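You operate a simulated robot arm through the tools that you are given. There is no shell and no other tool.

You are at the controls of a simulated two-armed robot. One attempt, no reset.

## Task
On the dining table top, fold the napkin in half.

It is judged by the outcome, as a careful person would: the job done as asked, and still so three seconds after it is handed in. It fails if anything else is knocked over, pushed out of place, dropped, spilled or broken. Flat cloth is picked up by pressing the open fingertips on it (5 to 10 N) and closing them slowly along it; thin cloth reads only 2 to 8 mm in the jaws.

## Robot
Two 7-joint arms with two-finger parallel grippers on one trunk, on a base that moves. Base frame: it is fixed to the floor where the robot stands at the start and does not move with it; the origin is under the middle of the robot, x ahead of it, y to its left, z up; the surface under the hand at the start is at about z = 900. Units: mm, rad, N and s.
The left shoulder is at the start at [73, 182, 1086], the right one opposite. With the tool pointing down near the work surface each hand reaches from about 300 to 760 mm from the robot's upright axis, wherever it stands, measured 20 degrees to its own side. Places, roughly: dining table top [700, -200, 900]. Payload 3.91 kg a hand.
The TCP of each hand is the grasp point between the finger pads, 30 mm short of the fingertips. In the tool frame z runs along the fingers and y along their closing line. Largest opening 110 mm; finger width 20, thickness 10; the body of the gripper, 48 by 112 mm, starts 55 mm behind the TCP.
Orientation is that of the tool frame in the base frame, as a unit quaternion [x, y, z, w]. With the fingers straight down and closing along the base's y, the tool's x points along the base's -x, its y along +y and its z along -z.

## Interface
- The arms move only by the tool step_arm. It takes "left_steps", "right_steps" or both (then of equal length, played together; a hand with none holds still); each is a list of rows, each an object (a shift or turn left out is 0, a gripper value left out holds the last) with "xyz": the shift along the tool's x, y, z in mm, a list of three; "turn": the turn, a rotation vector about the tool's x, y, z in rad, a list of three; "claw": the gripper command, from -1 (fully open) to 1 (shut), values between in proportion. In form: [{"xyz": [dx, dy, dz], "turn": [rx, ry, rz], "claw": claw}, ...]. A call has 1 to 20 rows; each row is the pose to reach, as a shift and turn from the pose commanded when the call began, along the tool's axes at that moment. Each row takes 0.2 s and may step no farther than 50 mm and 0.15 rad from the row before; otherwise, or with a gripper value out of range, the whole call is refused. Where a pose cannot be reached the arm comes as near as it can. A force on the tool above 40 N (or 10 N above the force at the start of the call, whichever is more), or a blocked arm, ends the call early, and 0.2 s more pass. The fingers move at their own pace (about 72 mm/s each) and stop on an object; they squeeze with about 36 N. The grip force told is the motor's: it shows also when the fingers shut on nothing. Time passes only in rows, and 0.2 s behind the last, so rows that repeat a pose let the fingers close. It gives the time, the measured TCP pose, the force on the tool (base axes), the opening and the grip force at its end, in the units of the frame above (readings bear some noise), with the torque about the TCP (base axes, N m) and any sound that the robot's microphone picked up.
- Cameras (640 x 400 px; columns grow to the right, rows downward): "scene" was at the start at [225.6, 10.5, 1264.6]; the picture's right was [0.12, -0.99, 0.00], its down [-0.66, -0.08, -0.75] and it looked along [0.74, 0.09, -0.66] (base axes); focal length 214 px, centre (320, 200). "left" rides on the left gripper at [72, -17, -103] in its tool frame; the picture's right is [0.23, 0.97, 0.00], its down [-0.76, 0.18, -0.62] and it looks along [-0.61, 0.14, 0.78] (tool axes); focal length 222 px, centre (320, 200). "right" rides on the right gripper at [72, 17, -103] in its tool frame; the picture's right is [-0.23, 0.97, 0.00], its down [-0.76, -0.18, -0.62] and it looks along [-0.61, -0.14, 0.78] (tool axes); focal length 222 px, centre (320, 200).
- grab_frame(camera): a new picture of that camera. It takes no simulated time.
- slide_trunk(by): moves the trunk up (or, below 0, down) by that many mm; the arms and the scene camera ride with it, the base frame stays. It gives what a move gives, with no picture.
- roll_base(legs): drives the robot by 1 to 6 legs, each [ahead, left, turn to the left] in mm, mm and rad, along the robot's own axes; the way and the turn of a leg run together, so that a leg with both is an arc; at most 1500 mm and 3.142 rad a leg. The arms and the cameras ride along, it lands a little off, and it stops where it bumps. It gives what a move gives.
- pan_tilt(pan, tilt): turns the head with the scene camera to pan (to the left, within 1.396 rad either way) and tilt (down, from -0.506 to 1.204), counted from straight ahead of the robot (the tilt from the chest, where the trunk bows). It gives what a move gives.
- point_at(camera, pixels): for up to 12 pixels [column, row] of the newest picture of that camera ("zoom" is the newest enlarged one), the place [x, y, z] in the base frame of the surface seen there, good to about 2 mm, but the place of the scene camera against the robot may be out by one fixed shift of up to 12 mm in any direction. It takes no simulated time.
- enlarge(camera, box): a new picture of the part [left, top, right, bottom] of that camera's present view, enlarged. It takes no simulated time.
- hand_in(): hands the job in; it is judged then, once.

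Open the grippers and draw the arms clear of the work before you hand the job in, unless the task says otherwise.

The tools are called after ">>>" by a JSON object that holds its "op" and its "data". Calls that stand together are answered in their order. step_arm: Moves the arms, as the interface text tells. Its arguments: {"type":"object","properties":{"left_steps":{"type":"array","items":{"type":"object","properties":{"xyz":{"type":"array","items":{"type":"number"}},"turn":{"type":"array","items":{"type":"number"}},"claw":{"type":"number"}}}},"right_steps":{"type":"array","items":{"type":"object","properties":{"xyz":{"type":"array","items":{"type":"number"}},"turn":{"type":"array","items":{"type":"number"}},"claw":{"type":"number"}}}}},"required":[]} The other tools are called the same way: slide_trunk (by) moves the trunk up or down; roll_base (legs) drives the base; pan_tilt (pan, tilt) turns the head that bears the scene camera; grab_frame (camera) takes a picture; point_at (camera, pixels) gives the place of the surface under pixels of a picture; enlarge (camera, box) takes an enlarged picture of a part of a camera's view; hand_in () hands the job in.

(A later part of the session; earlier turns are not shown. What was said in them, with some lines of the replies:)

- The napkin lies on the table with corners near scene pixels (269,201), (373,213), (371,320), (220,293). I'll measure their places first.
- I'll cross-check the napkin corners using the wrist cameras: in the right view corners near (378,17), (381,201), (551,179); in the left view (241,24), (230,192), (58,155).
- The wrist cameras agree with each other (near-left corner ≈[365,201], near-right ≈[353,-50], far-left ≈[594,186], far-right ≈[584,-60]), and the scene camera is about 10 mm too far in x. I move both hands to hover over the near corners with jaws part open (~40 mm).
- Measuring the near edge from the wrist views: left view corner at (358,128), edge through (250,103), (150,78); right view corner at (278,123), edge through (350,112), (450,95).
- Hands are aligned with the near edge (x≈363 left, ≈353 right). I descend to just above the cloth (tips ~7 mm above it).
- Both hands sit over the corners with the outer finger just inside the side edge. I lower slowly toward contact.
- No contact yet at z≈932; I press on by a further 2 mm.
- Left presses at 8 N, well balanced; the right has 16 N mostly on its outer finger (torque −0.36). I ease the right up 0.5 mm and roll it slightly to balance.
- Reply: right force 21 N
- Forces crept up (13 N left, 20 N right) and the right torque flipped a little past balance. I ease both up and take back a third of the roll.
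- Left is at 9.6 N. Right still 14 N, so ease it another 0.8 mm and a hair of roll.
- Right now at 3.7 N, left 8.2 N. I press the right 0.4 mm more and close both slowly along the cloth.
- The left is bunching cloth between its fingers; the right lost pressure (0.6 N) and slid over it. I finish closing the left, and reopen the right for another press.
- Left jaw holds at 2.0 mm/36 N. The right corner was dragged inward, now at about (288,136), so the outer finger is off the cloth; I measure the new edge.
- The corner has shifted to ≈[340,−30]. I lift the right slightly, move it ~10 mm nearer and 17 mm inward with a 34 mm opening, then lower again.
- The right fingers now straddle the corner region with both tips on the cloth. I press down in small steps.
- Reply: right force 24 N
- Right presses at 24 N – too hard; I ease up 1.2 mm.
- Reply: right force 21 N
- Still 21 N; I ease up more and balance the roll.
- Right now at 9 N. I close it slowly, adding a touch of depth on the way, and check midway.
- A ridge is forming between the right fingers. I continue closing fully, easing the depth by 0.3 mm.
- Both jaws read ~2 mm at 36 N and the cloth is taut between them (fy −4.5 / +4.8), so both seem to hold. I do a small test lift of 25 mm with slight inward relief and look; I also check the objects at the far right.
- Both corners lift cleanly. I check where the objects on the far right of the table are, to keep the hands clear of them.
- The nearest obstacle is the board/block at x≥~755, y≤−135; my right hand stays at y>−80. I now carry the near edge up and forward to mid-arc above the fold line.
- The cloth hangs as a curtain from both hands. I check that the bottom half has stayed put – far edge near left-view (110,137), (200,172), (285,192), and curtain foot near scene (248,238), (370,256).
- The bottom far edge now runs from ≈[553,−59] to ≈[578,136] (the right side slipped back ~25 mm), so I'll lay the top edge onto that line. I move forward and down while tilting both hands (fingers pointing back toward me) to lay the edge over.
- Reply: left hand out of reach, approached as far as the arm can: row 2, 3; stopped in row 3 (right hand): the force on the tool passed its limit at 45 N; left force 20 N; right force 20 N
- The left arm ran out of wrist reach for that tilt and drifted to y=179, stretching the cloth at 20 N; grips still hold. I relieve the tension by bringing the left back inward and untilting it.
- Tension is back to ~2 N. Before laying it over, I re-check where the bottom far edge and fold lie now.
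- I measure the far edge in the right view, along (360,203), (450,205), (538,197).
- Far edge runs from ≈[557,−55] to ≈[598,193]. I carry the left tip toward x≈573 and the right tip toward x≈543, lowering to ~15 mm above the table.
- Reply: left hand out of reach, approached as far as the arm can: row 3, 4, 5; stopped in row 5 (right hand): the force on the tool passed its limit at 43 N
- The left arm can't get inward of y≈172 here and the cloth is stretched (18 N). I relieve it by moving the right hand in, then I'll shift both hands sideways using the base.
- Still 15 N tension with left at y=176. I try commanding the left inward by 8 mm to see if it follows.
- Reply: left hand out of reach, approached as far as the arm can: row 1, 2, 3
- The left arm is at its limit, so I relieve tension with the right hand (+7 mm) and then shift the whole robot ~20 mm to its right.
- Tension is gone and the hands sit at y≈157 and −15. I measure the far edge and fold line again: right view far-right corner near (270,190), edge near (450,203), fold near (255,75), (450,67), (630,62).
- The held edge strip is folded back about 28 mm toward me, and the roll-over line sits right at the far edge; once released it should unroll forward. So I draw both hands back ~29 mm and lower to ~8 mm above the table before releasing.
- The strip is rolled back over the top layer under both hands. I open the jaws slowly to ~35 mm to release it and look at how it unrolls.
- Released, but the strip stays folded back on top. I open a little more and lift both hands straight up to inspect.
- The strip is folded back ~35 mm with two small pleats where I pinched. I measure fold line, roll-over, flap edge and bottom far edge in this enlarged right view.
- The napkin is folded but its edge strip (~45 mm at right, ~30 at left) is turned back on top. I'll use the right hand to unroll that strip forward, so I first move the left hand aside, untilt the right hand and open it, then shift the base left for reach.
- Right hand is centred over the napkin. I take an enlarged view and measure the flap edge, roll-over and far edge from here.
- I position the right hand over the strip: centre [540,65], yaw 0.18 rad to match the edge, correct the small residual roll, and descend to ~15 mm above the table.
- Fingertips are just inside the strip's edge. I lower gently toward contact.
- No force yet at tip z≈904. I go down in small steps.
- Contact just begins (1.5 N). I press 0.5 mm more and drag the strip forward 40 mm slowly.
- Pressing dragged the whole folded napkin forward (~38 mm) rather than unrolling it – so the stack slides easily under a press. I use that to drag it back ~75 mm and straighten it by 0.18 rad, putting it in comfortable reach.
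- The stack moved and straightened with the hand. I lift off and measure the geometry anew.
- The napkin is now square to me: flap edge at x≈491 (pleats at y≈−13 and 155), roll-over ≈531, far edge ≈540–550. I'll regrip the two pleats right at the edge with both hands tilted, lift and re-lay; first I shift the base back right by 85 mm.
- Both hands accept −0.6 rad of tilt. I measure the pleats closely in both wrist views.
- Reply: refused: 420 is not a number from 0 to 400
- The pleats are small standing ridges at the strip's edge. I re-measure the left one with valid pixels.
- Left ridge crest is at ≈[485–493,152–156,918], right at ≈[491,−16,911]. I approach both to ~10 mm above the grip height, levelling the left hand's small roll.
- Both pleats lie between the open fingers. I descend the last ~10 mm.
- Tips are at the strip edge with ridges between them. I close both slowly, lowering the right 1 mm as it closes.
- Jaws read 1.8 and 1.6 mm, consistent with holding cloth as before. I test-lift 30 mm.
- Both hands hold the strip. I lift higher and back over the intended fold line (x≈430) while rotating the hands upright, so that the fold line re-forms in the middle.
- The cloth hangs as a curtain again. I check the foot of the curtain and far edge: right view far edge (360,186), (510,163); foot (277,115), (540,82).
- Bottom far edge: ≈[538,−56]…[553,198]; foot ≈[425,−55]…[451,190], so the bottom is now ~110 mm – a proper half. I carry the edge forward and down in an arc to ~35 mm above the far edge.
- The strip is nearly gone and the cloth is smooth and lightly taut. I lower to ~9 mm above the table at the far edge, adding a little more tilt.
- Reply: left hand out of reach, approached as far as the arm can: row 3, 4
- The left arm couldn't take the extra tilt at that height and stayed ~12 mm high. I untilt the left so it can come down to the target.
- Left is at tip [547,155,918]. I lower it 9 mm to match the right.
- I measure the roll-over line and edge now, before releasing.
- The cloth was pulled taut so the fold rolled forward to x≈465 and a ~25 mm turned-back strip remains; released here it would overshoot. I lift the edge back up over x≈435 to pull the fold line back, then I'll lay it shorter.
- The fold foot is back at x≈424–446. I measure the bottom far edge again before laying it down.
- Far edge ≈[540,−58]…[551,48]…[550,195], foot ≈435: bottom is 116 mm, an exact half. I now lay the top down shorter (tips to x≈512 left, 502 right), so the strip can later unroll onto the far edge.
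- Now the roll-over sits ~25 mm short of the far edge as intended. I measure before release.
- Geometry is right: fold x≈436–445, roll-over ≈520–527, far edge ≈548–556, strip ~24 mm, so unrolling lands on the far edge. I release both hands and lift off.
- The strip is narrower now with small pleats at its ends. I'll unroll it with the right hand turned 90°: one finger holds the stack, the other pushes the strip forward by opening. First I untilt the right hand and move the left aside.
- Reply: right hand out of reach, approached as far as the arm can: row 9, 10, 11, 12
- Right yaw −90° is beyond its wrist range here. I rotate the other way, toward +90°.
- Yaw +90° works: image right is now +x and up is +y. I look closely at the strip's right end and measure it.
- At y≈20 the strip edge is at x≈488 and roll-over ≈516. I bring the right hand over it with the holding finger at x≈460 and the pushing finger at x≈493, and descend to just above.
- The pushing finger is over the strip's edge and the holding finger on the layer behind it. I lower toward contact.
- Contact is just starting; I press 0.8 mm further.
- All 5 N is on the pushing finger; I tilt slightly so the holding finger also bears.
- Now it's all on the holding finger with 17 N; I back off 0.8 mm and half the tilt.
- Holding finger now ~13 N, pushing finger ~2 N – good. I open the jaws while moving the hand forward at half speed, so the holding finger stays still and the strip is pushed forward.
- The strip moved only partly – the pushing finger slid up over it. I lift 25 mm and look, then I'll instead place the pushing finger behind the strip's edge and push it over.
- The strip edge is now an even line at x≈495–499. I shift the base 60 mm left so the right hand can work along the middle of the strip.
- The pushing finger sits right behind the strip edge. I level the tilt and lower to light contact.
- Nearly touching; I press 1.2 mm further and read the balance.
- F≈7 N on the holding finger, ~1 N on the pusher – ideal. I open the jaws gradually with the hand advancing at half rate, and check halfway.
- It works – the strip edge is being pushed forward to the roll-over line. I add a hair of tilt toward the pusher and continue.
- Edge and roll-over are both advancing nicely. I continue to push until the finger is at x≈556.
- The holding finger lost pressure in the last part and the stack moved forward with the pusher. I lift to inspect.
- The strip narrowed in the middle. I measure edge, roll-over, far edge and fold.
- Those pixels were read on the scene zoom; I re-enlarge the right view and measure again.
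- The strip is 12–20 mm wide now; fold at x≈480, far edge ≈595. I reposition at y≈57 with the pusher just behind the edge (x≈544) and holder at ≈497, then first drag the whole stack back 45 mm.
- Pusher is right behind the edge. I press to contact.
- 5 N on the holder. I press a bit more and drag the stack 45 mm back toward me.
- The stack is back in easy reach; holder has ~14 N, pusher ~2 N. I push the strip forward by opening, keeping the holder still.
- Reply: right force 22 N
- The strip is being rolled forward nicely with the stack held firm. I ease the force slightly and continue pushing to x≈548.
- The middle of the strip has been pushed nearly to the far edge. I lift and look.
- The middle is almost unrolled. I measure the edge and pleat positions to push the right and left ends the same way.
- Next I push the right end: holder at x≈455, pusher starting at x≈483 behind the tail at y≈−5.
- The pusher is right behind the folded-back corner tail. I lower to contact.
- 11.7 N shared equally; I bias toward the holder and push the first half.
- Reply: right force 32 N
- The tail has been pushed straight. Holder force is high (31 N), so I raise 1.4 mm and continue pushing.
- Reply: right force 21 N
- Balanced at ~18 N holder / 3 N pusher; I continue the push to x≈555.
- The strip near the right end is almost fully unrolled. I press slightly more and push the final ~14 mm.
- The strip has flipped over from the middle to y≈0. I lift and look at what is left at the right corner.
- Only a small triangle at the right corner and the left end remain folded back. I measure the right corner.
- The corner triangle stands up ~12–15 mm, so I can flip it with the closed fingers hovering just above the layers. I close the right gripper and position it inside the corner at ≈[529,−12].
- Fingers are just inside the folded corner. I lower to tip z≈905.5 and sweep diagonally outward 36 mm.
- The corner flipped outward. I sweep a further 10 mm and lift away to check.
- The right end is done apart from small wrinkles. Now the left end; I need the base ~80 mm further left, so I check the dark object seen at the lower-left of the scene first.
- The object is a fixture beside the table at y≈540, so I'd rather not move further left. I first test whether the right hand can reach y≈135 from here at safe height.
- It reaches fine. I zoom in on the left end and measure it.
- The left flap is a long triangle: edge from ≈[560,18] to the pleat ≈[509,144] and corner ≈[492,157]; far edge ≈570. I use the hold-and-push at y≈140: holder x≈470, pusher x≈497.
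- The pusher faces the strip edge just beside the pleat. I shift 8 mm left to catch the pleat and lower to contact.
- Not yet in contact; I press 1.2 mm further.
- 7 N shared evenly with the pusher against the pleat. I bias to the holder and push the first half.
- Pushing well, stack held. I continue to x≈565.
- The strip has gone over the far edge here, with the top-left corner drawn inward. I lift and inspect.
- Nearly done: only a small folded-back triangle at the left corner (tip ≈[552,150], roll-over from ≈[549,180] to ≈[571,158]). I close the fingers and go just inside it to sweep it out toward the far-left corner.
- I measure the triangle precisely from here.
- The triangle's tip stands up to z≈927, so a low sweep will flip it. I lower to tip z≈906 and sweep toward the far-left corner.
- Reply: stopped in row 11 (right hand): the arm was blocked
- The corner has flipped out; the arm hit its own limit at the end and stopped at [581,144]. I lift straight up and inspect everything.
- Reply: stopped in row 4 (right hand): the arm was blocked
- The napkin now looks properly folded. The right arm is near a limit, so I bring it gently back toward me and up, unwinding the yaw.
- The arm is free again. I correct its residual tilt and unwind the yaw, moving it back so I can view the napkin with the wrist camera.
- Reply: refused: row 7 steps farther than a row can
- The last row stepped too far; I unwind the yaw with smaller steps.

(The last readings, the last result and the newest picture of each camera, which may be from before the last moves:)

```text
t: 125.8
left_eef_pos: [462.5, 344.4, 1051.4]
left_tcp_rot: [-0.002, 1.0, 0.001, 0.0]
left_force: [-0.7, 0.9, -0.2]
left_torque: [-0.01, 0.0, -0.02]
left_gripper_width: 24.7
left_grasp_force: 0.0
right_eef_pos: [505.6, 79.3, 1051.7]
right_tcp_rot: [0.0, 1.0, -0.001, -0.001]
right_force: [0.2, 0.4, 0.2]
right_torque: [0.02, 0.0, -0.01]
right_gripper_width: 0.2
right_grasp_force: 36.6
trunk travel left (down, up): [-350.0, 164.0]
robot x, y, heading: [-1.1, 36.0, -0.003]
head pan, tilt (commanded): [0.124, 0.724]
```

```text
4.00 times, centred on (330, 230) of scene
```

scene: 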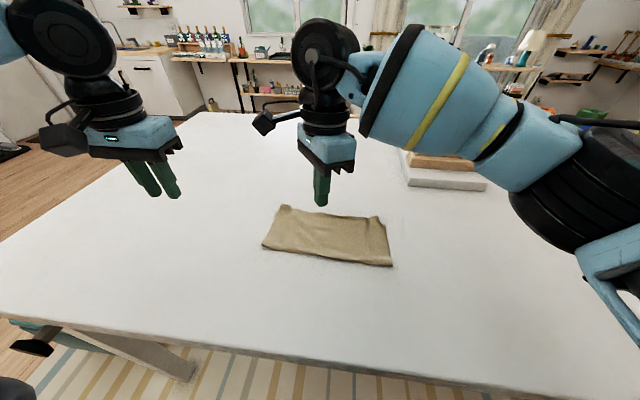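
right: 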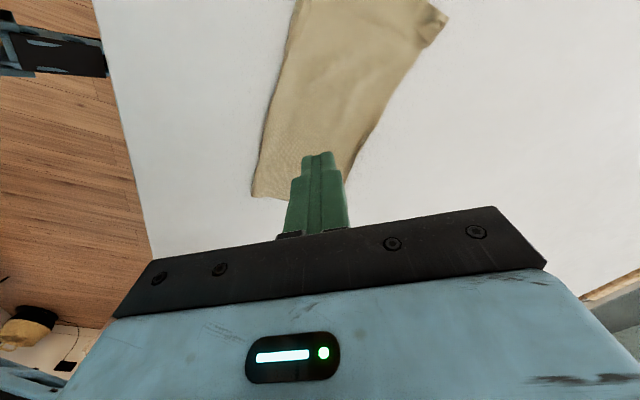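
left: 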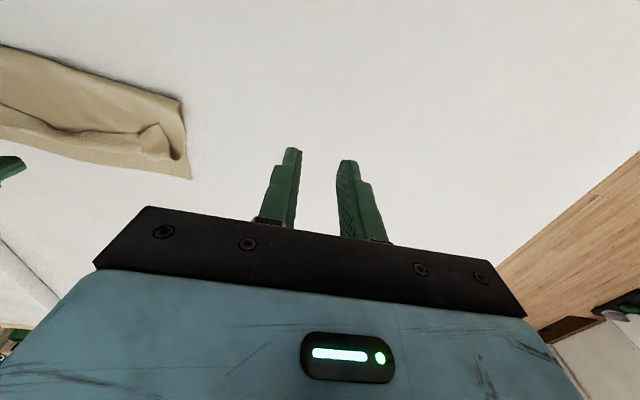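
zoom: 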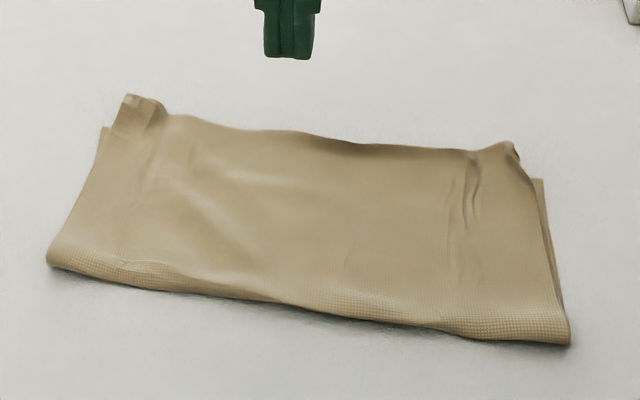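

The napkin is folded in half. I measure the corner alignment to decide on finishing touches.

>>> {"op": "enlarge", "data": {"camera": "right", "box": [150, 40, 510, 220]}}

>>> {"op": "point_at", "data": {"camera": "zoom", "pixels": [[48, 126], [512, 32], [300, 68], [162, 290], [138, 274], [195, 278], [480, 246], [493, 212], [445, 248], [370, 248], [240, 265], [470, 225]]}}

>>> {"op": "enlarge", "data": {"camera": "right", "box": [380, 130, 450, 190]}}

>>> {"op": "enlarge", "data": {"camera": "right", "box": [210, 140, 300, 220]}}

```text
1.78 times, centred on (330, 130) of right
```

zoom: 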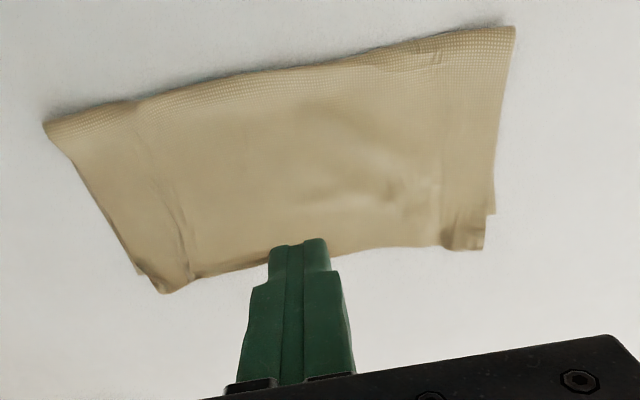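

```text
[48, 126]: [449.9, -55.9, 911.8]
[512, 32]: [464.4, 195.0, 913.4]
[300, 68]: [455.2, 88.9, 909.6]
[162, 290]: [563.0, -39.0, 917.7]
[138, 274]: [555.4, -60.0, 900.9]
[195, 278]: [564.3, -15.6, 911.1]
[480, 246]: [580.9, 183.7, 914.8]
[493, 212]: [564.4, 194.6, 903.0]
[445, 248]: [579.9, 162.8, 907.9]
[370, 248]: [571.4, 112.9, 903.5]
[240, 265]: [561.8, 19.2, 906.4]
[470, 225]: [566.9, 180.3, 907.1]
```

```text
6.67 times, centred on (415, 160) of right
```

zoom: 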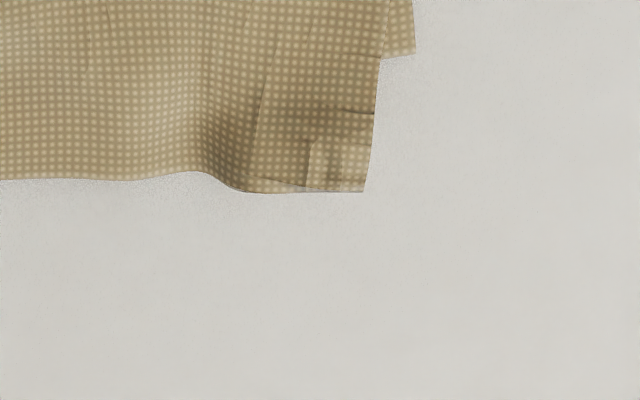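

```text
5.00 times, centred on (255, 180) of right
```

zoom: 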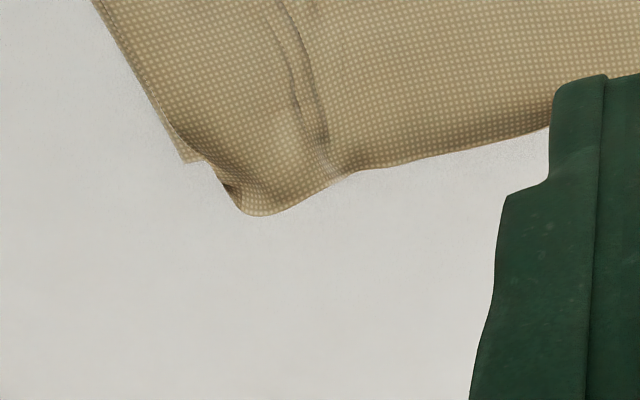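

Bottom corners are [555,−60] and [564,195]; top corners ≈[563,−39] and [581,184] – about 20 mm in because of the small pleats. I'll smooth the right pleat by pressing two fingers astride it and opening them outward.

>>> {"op": "step_arm", "data": {"right_steps": [{"xyz": [-12, -23, 10], "claw": 0.5}, {"xyz": [-25, -46, 25]}, {"xyz": [-37, -70, 40]}, {"xyz": [-49, -93, 60]}, {"xyz": [-49, -93, 90]}, {"xyz": [-49, -93, 105]}, {"xyz": [-49, -93, 105]}]}}

>>> {"op": "enlarge", "data": {"camera": "right", "box": [220, 80, 430, 220]}}

```text
t: 127.4
left_eef_pos: [463.1, 344.2, 1051.6]
left_tcp_rot: [-0.002, 1.0, 0.0, 0.0]
left_force: [0.6, -0.4, 0.5]
left_torque: [0.0, -0.03, 0.05]
left_gripper_width: 24.9
left_grasp_force: 0.1
right_eef_pos: [552.6, -14.2, 948.1]
right_tcp_rot: [0.001, 1.0, -0.001, -0.001]
right_force: [0.5, 0.2, -0.4]
right_torque: [-0.06, 0.03, 0.01]
right_gripper_width: 27.8
right_grasp_force: 0.0
trunk travel left (down, up): [-350.0, 164.0]
robot x, y, heading: [-2.3, 38.3, -0.001]
head pan, tilt (commanded): [0.124, 0.724]
```

```text
2.86 times, centred on (325, 150) of right
```

zoom: 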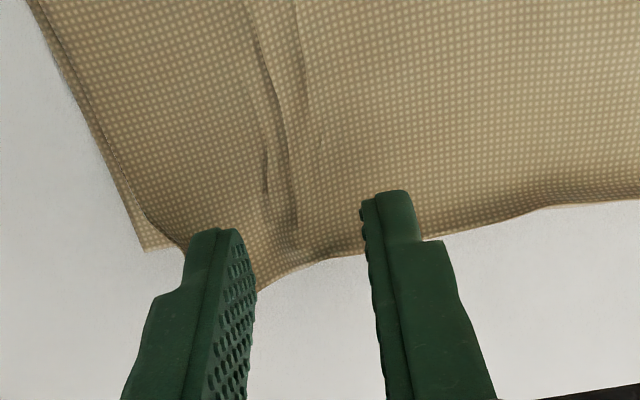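

The fingers straddle the pleat. I move 4 mm nearer and lower to contact.

>>> {"op": "step_arm", "data": {"right_steps": [{"xyz": [4, 0, 6]}, {"xyz": [4, 0, 11]}, {"xyz": [4, 0, 14]}, {"xyz": [4, 0, 16]}, {"xyz": [4, 0, 17]}, {"xyz": [4, 0, 17]}]}}

```text
t: 128.8
left_eef_pos: [462.9, 345.1, 1050.9]
left_tcp_rot: [-0.003, 1.0, 0.0, 0.0]
left_force: [-0.3, -0.4, 0.3]
left_torque: [0.03, -0.01, 0.0]
left_gripper_width: 24.8
left_grasp_force: 0.1
right_eef_pos: [549.3, -13.6, 932.4]
right_tcp_rot: [0.0, 1.0, -0.001, 0.0]
right_force: [0.3, -0.3, 5.1]
right_torque: [0.02, -0.09, 0.02]
right_gripper_width: 27.6
right_grasp_force: 0.0
trunk travel left (down, up): [-350.0, 164.0]
robot x, y, heading: [0.2, 33.4, -0.005]
head pan, tilt (commanded): [0.124, 0.724]
```

5 N, balanced. I bias to the inner (holding) finger and open outward ~22 mm.

>>> {"op": "step_arm", "data": {"right_steps": [{"xyz": [0, 0, 0.4], "turn": [0.009, 0, 0]}, {"xyz": [0, -1.4, 0.4], "turn": [0.009, 0, 0], "claw": 0.449}, {"xyz": [0, -2.8, 0.4], "turn": [0.009, 0, 0], "claw": 0.398}, {"xyz": [0, -4.2, 0.4], "turn": [0.008, 0, 0], "claw": 0.347}, {"xyz": [0, -5.6, 0.4], "turn": [0.008, 0, 0], "claw": 0.296}, {"xyz": [0, -7, 0.4], "turn": [0.007, 0, 0], "claw": 0.245}, {"xyz": [0, -8.4, 0.4], "turn": [0.007, 0, 0], "claw": 0.194}, {"xyz": [0, -9.8, 0.4], "turn": [0.006, 0, 0], "claw": 0.143}, {"xyz": [0, -11.2, 0.4], "turn": [0.006, 0, 0], "claw": 0.092}, {"xyz": [0, -11.2, 0.4], "turn": [0.006, 0, 0], "claw": 0.092}]}}

>>> {"op": "enlarge", "data": {"camera": "right", "box": [220, 80, 430, 220]}}

```text
t: 131.0
left_eef_pos: [462.0, 345.5, 1052.2]
left_tcp_rot: [-0.002, 1.0, 0.0, 0.001]
left_force: [-0.1, 0.1, -0.6]
left_torque: [-0.02, -0.01, 0.01]
left_gripper_width: 24.7
left_grasp_force: 0.0
right_eef_pos: [548.5, -24.3, 932.2]
right_tcp_rot: [0.0, 1.0, -0.004, 0.0]
right_force: [2.7, 3.5, 21.6]
right_torque: [0.59, -0.17, -0.07]
right_gripper_width: 49.3
right_grasp_force: 0.0
trunk travel left (down, up): [-350.0, 164.0]
robot x, y, heading: [-0.7, 34.6, -0.0]
head pan, tilt (commanded): [0.124, 0.724]
```

```text
2.86 times, centred on (325, 150) of right
```

zoom: 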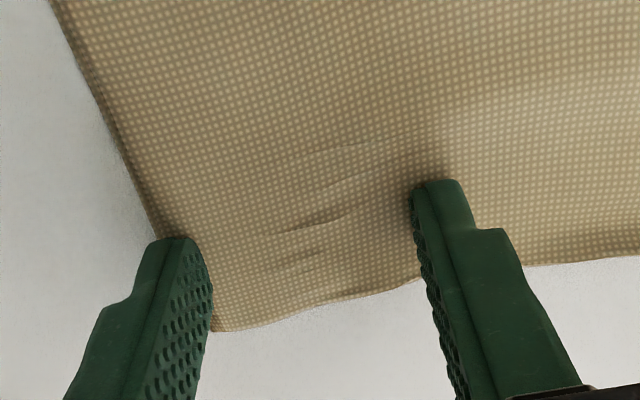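

The right pleat is smoothed out and the corner drawn outward. I lift and check it.

>>> {"op": "step_arm", "data": {"right_steps": [{"xyz": [0, 0, -10]}, {"xyz": [0, 0, -40]}, {"xyz": [20, 10, -75]}, {"xyz": [45, 30, -105]}, {"xyz": [45, 30, -105]}]}}

>>> {"op": "enlarge", "data": {"camera": "right", "box": [150, 40, 510, 220]}}

>>> {"op": "point_at", "data": {"camera": "zoom", "pixels": [[300, 200], [350, 200], [400, 195], [250, 200]]}}

>>> {"op": "enlarge", "data": {"camera": "scene", "box": [250, 180, 410, 280]}}

```text
t: 132.2
left_eef_pos: [463.6, 344.5, 1050.1]
left_tcp_rot: [-0.002, 1.0, 0.0, 0.0]
left_force: [0.5, 0.3, -0.1]
left_torque: [0.01, -0.01, -0.04]
left_gripper_width: 25.0
left_grasp_force: 0.0
right_eef_pos: [504.6, 7.5, 1034.0]
right_tcp_rot: [-0.001, 1.0, -0.005, -0.001]
right_force: [0.0, -0.4, 0.3]
right_torque: [0.01, 0.0, 0.0]
right_gripper_width: 49.8
right_grasp_force: 0.2
trunk travel left (down, up): [-350.0, 164.0]
robot x, y, heading: [-0.9, 37.2, -0.001]
head pan, tilt (commanded): [0.124, 0.724]
```

```text
1.78 times, centred on (330, 130) of right
```

zoom: 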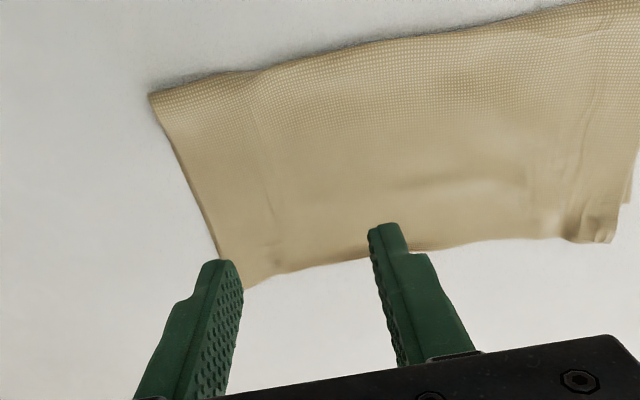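

```text
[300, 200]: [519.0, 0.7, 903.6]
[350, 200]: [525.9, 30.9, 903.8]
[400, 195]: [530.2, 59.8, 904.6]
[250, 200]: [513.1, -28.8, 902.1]
```

```text
4.00 times, centred on (330, 230) of scene
```

zoom: 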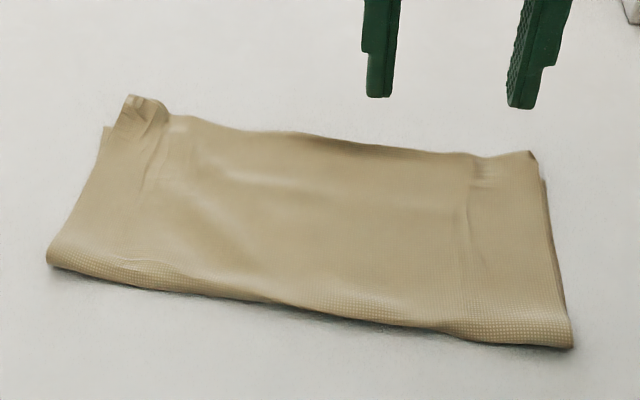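

The right side is now neat. For the left pleat I use the left hand: I shift the base 75 mm to the right so it has reach there.

>>> {"op": "roll_base", "data": {"legs": [[0, -75, 0]]}}

>>> {"op": "step_arm", "data": {"left_steps": [{"xyz": [-20, -20, 10], "claw": 0.62}, {"xyz": [-45, -45, 20]}, {"xyz": [-70, -70, 32]}, {"xyz": [-90, -92, 45]}, {"xyz": [-103, -108, 60]}, {"xyz": [-103, -108, 60]}], "right_steps": [{"xyz": [10, 0, -5]}, {"xyz": [20, 0, -10]}, {"xyz": [30, 0, -15]}, {"xyz": [40, 0, -20]}, {"xyz": [50, 0, -25]}, {"xyz": [50, 0, -25]}]}}

>>> {"op": "grab_frame", "data": {"camera": "left"}}

```text
t: 133.6
left_eef_pos: [462.7, 269.2, 1051.5]
left_tcp_rot: [-0.002, 1.0, 0.0, 0.0]
left_force: [0.6, -0.5, 0.7]
left_torque: [-0.01, -0.01, 0.02]
left_gripper_width: 24.8
left_grasp_force: 0.0
right_eef_pos: [504.5, -68.5, 1034.1]
right_tcp_rot: [0.0, 1.0, -0.003, 0.0]
right_force: [0.1, 0.3, 0.1]
right_torque: [0.03, -0.01, 0.02]
right_gripper_width: 50.0
right_grasp_force: 0.1
trunk travel left (down, up): [-350.0, 164.0]
robot x, y, heading: [2.5, -39.4, 0.001]
head pan, tilt (commanded): [0.124, 0.724]
```

```text
t: 134.9
left_eef_pos: [568.3, 160.1, 992.2]
left_tcp_rot: [-0.003, 1.0, 0.0, 0.0]
left_force: [0.6, -0.1, -0.4]
left_torque: [-0.01, 0.02, -0.01]
left_gripper_width: 20.9
left_grasp_force: 0.0
right_eef_pos: [453.5, -70.2, 1061.0]
right_tcp_rot: [-0.001, 1.0, -0.006, 0.0]
right_force: [-1.2, 0.5, -0.1]
right_torque: [0.01, 0.0, 0.0]
right_gripper_width: 49.9
right_grasp_force: 0.0
trunk travel left (down, up): [-350.0, 164.0]
robot x, y, heading: [-0.1, -38.4, -0.002]
head pan, tilt (commanded): [0.124, 0.724]
```

```text
taken
```

left: 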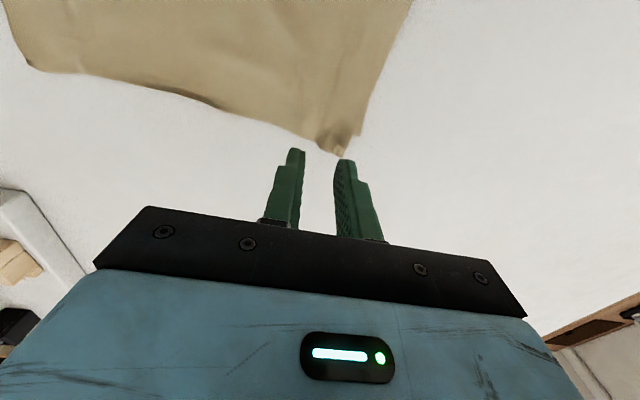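

Left hand is over the left corner with no reach trouble. I zoom in and measure the pleat and corner.

>>> {"op": "enlarge", "data": {"camera": "left", "box": [240, 60, 420, 180]}}

>>> {"op": "point_at", "data": {"camera": "zoom", "pixels": [[370, 335], [355, 330], [310, 300], [250, 285], [430, 260], [420, 250], [330, 270], [300, 240], [150, 230], [380, 290]]}}

```text
3.33 times, centred on (330, 120) of left
```

zoom: 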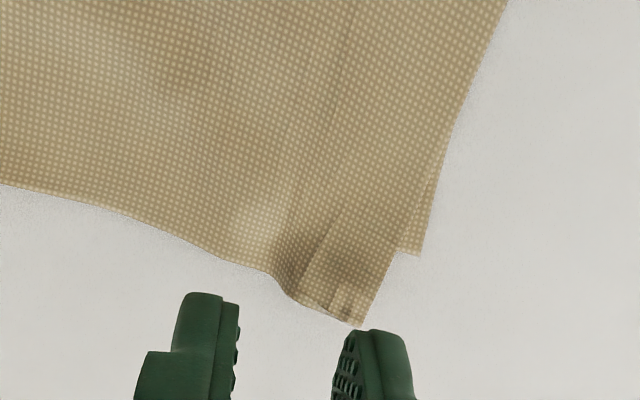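

```text
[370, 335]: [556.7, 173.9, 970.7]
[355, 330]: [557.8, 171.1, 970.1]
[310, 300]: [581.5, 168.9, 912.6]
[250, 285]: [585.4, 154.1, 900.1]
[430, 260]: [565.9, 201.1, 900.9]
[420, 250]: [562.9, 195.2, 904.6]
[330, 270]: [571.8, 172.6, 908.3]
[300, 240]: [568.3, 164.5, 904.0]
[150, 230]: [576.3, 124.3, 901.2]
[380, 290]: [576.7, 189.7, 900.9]
```

The pleat runs at y≈164 and the corner is at ≈[581,183]. I set the left fingers astride it and lower.

>>> {"op": "step_arm", "data": {"left_steps": [{"xyz": [4, 2.5, 20], "claw": 0.65}, {"xyz": [4, 2.5, 40]}, {"xyz": [4, 2.5, 52]}, {"xyz": [4, 2.5, 57]}, {"xyz": [4, 2.5, 58]}, {"xyz": [4, 2.5, 58]}]}}

>>> {"op": "enlarge", "data": {"camera": "left", "box": [220, 80, 430, 220]}}

```text
t: 136.3
left_eef_pos: [563.1, 162.7, 932.7]
left_tcp_rot: [-0.002, 1.0, 0.0, 0.0]
left_force: [-0.1, -0.2, 0.1]
left_torque: [0.0, 0.0, 0.01]
left_gripper_width: 19.1
left_grasp_force: 0.1
right_eef_pos: [454.5, -70.2, 1061.1]
right_tcp_rot: [0.0, 1.0, -0.005, -0.001]
right_force: [0.5, 0.3, 0.6]
right_torque: [0.01, -0.02, -0.03]
right_gripper_width: 50.0
right_grasp_force: 0.1
trunk travel left (down, up): [-350.0, 164.0]
robot x, y, heading: [-3.1, -39.5, 0.001]
head pan, tilt (commanded): [0.124, 0.724]
```

```text
2.86 times, centred on (325, 150) of left
```

zoom: 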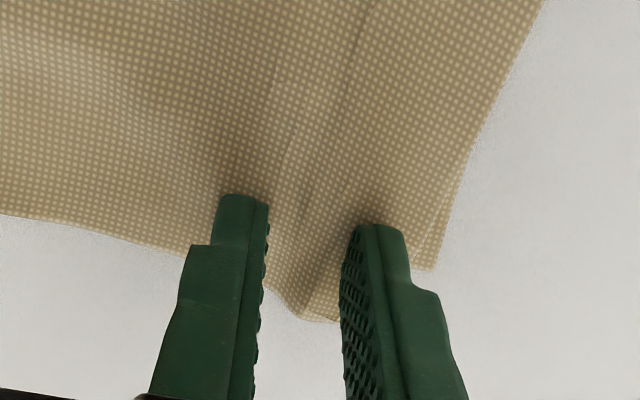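

Fingers straddle the pleat. I press ~1.3 mm to make contact.

>>> {"op": "step_arm", "data": {"left_steps": [{"xyz": [0, 0, 0.8]}, {"xyz": [0, 0, 1.5]}, {"xyz": [0, 0, 1.5]}]}}

```text
t: 137.2
left_eef_pos: [563.2, 163.8, 932.0]
left_tcp_rot: [-0.002, 1.0, 0.001, 0.001]
left_force: [-0.2, -1.6, 2.4]
left_torque: [-0.01, 0.0, -0.03]
left_gripper_width: 19.1
left_grasp_force: 0.1
right_eef_pos: [453.8, -69.3, 1059.2]
right_tcp_rot: [0.0, 1.0, -0.006, 0.0]
right_force: [-0.1, -0.7, 0.5]
right_torque: [-0.02, -0.02, 0.01]
right_gripper_width: 49.9
right_grasp_force: 0.0
trunk travel left (down, up): [-350.0, 164.0]
robot x, y, heading: [-0.7, -38.8, -0.003]
head pan, tilt (commanded): [0.124, 0.724]
```

2.4 N; I press 0.6 mm more with bias on the inner finger, and open outward ~20 mm.

>>> {"op": "step_arm", "data": {"left_steps": [{"xyz": [0, 0, 0.6], "turn": [-0.008, 0, 0]}, {"xyz": [0, 1.25, 0.6], "turn": [-0.008, 0, 0], "claw": 0.605}, {"xyz": [0, 2.5, 0.6], "turn": [-0.008, 0, 0], "claw": 0.56}, {"xyz": [0, 3.75, 0.6], "turn": [-0.007, 0, 0], "claw": 0.515}, {"xyz": [0, 5, 0.6], "turn": [-0.007, 0, 0], "claw": 0.47}, {"xyz": [0, 6.25, 0.6], "turn": [-0.006, 0, 0], "claw": 0.425}, {"xyz": [0, 7.5, 0.6], "turn": [-0.006, 0, 0], "claw": 0.38}, {"xyz": [0, 8.75, 0.6], "turn": [-0.005, 0, 0], "claw": 0.335}, {"xyz": [0, 10, 0.6], "turn": [-0.005, 0, 0], "claw": 0.29}, {"xyz": [0, 10, 0.6], "turn": [-0.005, 0, 0], "claw": 0.29}]}}

>>> {"op": "enlarge", "data": {"camera": "left", "box": [220, 80, 430, 220]}}

```text
t: 139.3
left_eef_pos: [561.9, 173.7, 932.0]
left_tcp_rot: [-0.001, 1.0, 0.003, 0.0]
left_force: [-0.3, -1.5, 6.1]
left_torque: [-0.12, 0.01, -0.01]
left_gripper_width: 38.8
left_grasp_force: 0.1
right_eef_pos: [453.9, -68.3, 1059.9]
right_tcp_rot: [0.0, 1.0, -0.005, 0.0]
right_force: [-0.2, 0.5, 0.6]
right_torque: [0.02, 0.0, -0.02]
right_gripper_width: 50.0
right_grasp_force: 0.1
trunk travel left (down, up): [-350.0, 164.0]
robot x, y, heading: [-0.4, -42.3, -0.002]
head pan, tilt (commanded): [0.124, 0.724]
```

```text
2.86 times, centred on (325, 150) of left
```

zoom: 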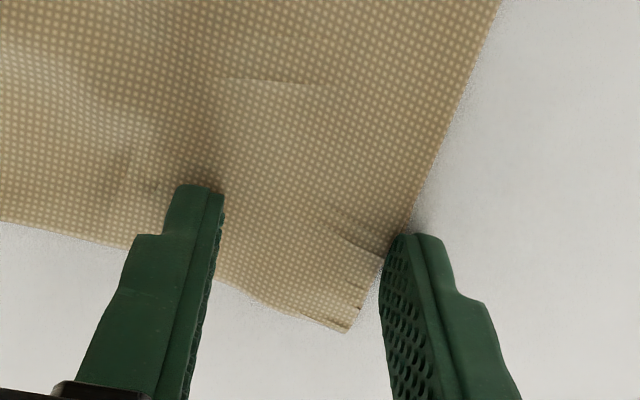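

The left pleat is flattened too. I lift the left hand clear and check the result.

>>> {"op": "step_arm", "data": {"left_steps": [{"xyz": [0, 0, -10]}, {"xyz": [0, 0, -40]}, {"xyz": [20, 0, -75]}, {"xyz": [45, 0, -105]}, {"xyz": [45, 0, -105]}]}}

>>> {"op": "enlarge", "data": {"camera": "left", "box": [60, 20, 440, 220]}}

>>> {"op": "point_at", "data": {"camera": "zoom", "pixels": [[480, 215], [493, 180], [440, 210], [380, 200], [300, 185], [200, 165], [100, 150], [70, 130], [530, 60], [300, 60], [470, 215], [485, 195]]}}

>>> {"op": "enlarge", "data": {"camera": "scene", "box": [210, 170, 410, 290]}}

```text
t: 140.6
left_eef_pos: [517.3, 173.1, 1037.3]
left_tcp_rot: [-0.002, 1.0, 0.002, -0.001]
left_force: [0.8, 0.0, -0.9]
left_torque: [0.0, 0.0, 0.0]
left_gripper_width: 39.3
left_grasp_force: 0.0
right_eef_pos: [454.9, -69.0, 1060.0]
right_tcp_rot: [-0.001, 1.0, -0.004, -0.001]
right_force: [0.2, 0.5, 0.7]
right_torque: [-0.02, 0.01, 0.03]
right_gripper_width: 50.0
right_grasp_force: 0.1
trunk travel left (down, up): [-350.0, 164.0]
robot x, y, heading: [1.2, -42.1, 0.001]
head pan, tilt (commanded): [0.124, 0.724]
```

```text
1.68 times, centred on (250, 120) of left
```

zoom: 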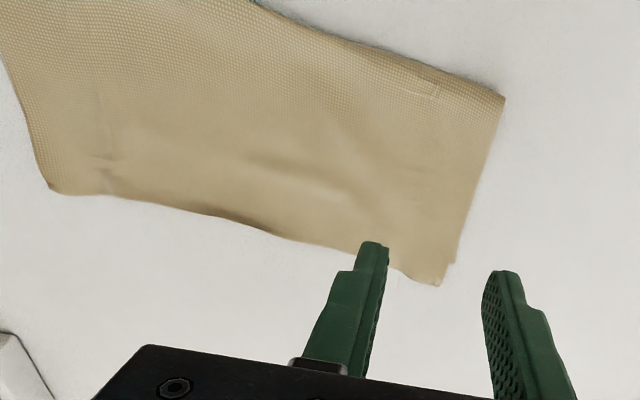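

```text
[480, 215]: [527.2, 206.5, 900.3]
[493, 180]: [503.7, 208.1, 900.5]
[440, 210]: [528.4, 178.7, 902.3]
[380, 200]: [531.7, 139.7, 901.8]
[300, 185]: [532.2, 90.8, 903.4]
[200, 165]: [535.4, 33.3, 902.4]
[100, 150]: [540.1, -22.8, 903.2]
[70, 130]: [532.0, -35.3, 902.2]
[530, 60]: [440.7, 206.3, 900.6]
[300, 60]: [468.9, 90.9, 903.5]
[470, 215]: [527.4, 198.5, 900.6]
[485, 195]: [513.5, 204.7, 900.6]
```

```text
3.20 times, centred on (310, 230) of scene
```

zoom: 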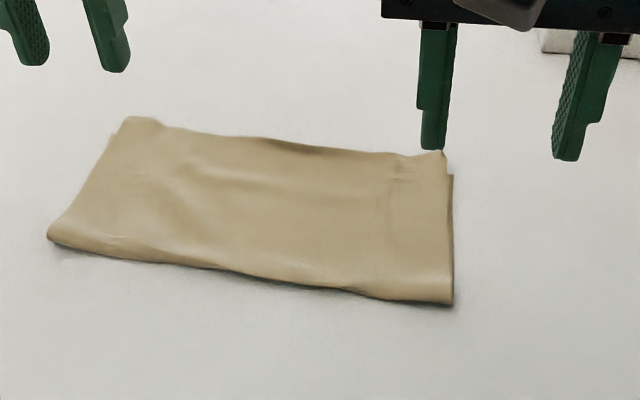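

That's a tidy half-fold. I measure the final corner alignment once more in the left view.

>>> {"op": "enlarge", "data": {"camera": "left", "box": [60, 20, 440, 220]}}

>>> {"op": "point_at", "data": {"camera": "zoom", "pixels": [[437, 283], [452, 263], [402, 270], [300, 238], [240, 220], [110, 192], [57, 190], [50, 180], [500, 98], [330, 40], [250, 180], [330, 190]]}}

```text
1.68 times, centred on (250, 120) of left
```

zoom: 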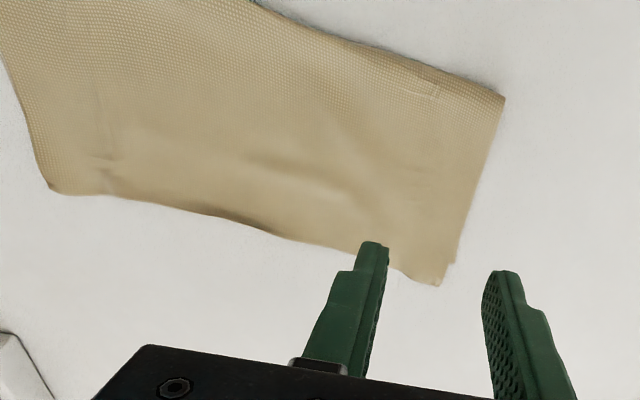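

```text
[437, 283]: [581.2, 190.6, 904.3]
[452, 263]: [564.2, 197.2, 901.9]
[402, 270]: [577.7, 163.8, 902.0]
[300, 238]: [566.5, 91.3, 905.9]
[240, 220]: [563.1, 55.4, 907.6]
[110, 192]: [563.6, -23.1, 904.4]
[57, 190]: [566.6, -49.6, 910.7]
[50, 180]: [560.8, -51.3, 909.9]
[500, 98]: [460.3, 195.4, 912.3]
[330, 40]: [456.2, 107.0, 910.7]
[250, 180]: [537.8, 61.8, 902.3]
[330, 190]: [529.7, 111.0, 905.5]
```

Top corners sit within ~15–18 mm of the bottom ones, and the napkin lies flat and smooth. I open the grippers and draw both arms clear.

>>> {"op": "step_arm", "data": {"left_steps": [{"xyz": [20, 15, -20], "claw": 0}, {"xyz": [40, 45, -40], "claw": -1}, {"xyz": [60, 75, -55]}, {"xyz": [80, 100, -65]}, {"xyz": [100, 120, -65]}, {"xyz": [100, 120, -65]}], "right_steps": [{"xyz": [10, -10, -10], "claw": 0}, {"xyz": [20, -20, -20], "claw": -1}, {"xyz": [30, -35, -30]}, {"xyz": [40, -50, -40]}, {"xyz": [40, -55, -45]}, {"xyz": [40, -55, -45]}]}}

>>> {"op": "grab_frame", "data": {"camera": "scene"}}

>>> {"op": "enlarge", "data": {"camera": "scene", "box": [210, 170, 410, 290]}}

```text
t: 141.9
left_eef_pos: [417.1, 291.1, 1101.6]
left_tcp_rot: [-0.002, 1.0, 0.002, 0.0]
left_force: [-0.4, 0.1, 0.5]
left_torque: [0.02, 0.04, -0.04]
left_gripper_width: 109.9
left_grasp_force: 0.0
right_eef_pos: [414.5, -122.1, 1105.5]
right_tcp_rot: [0.0, 1.0, -0.003, -0.001]
right_force: [0.2, -0.8, 0.6]
right_torque: [0.0, 0.0, -0.03]
right_gripper_width: 110.1
right_grasp_force: 0.1
trunk travel left (down, up): [-350.0, 164.0]
robot x, y, heading: [-1.1, -42.6, -0.0]
head pan, tilt (commanded): [0.124, 0.724]
```

```text
taken
```

scene: 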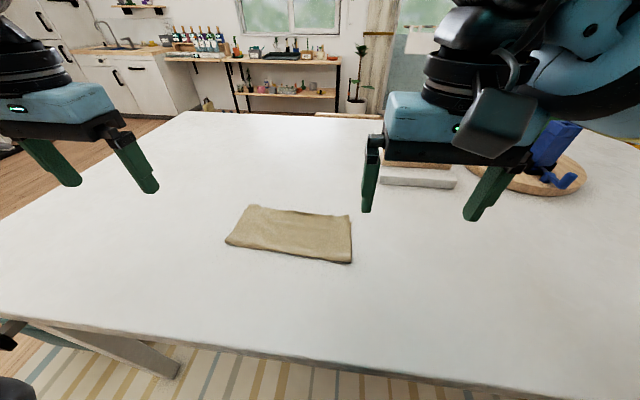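

```text
3.20 times, centred on (310, 230) of scene
```

zoom: 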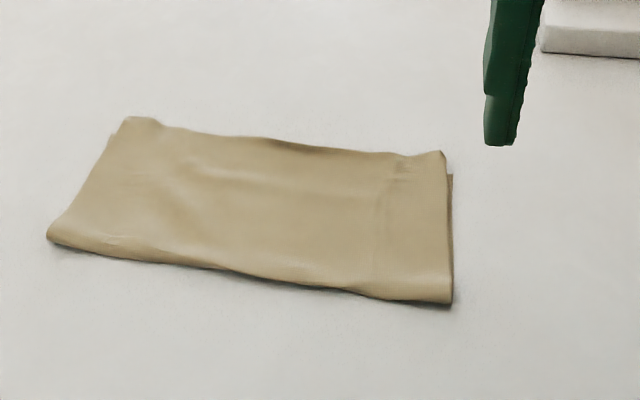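

The napkin lies folded in half, smooth and flat at scene (226–352, 205–262). Both grippers are open and clear, and the other objects are untouched, so I hand the job in.

>>> {"op": "hand_in", "data": {}}

```text
The job is handed in.
```

The napkin is folded in half on the dining table top, lying flat and smooth, and I've handed the job in. I haven't had a result back.

- **Alignment:** the top-layer corners sit about 15–18 mm from the bottom ones. Most of that is the top edge running slightly past the bottom edge at the two far corners.
- **Position:** the napkin ended up slightly shifted from where it started, because the folded cloth slid on the table while I was smoothing it.
- **Surroundings:** none of the other objects on the table were touched. Both grippers are open and the arms are clear of the napkin.
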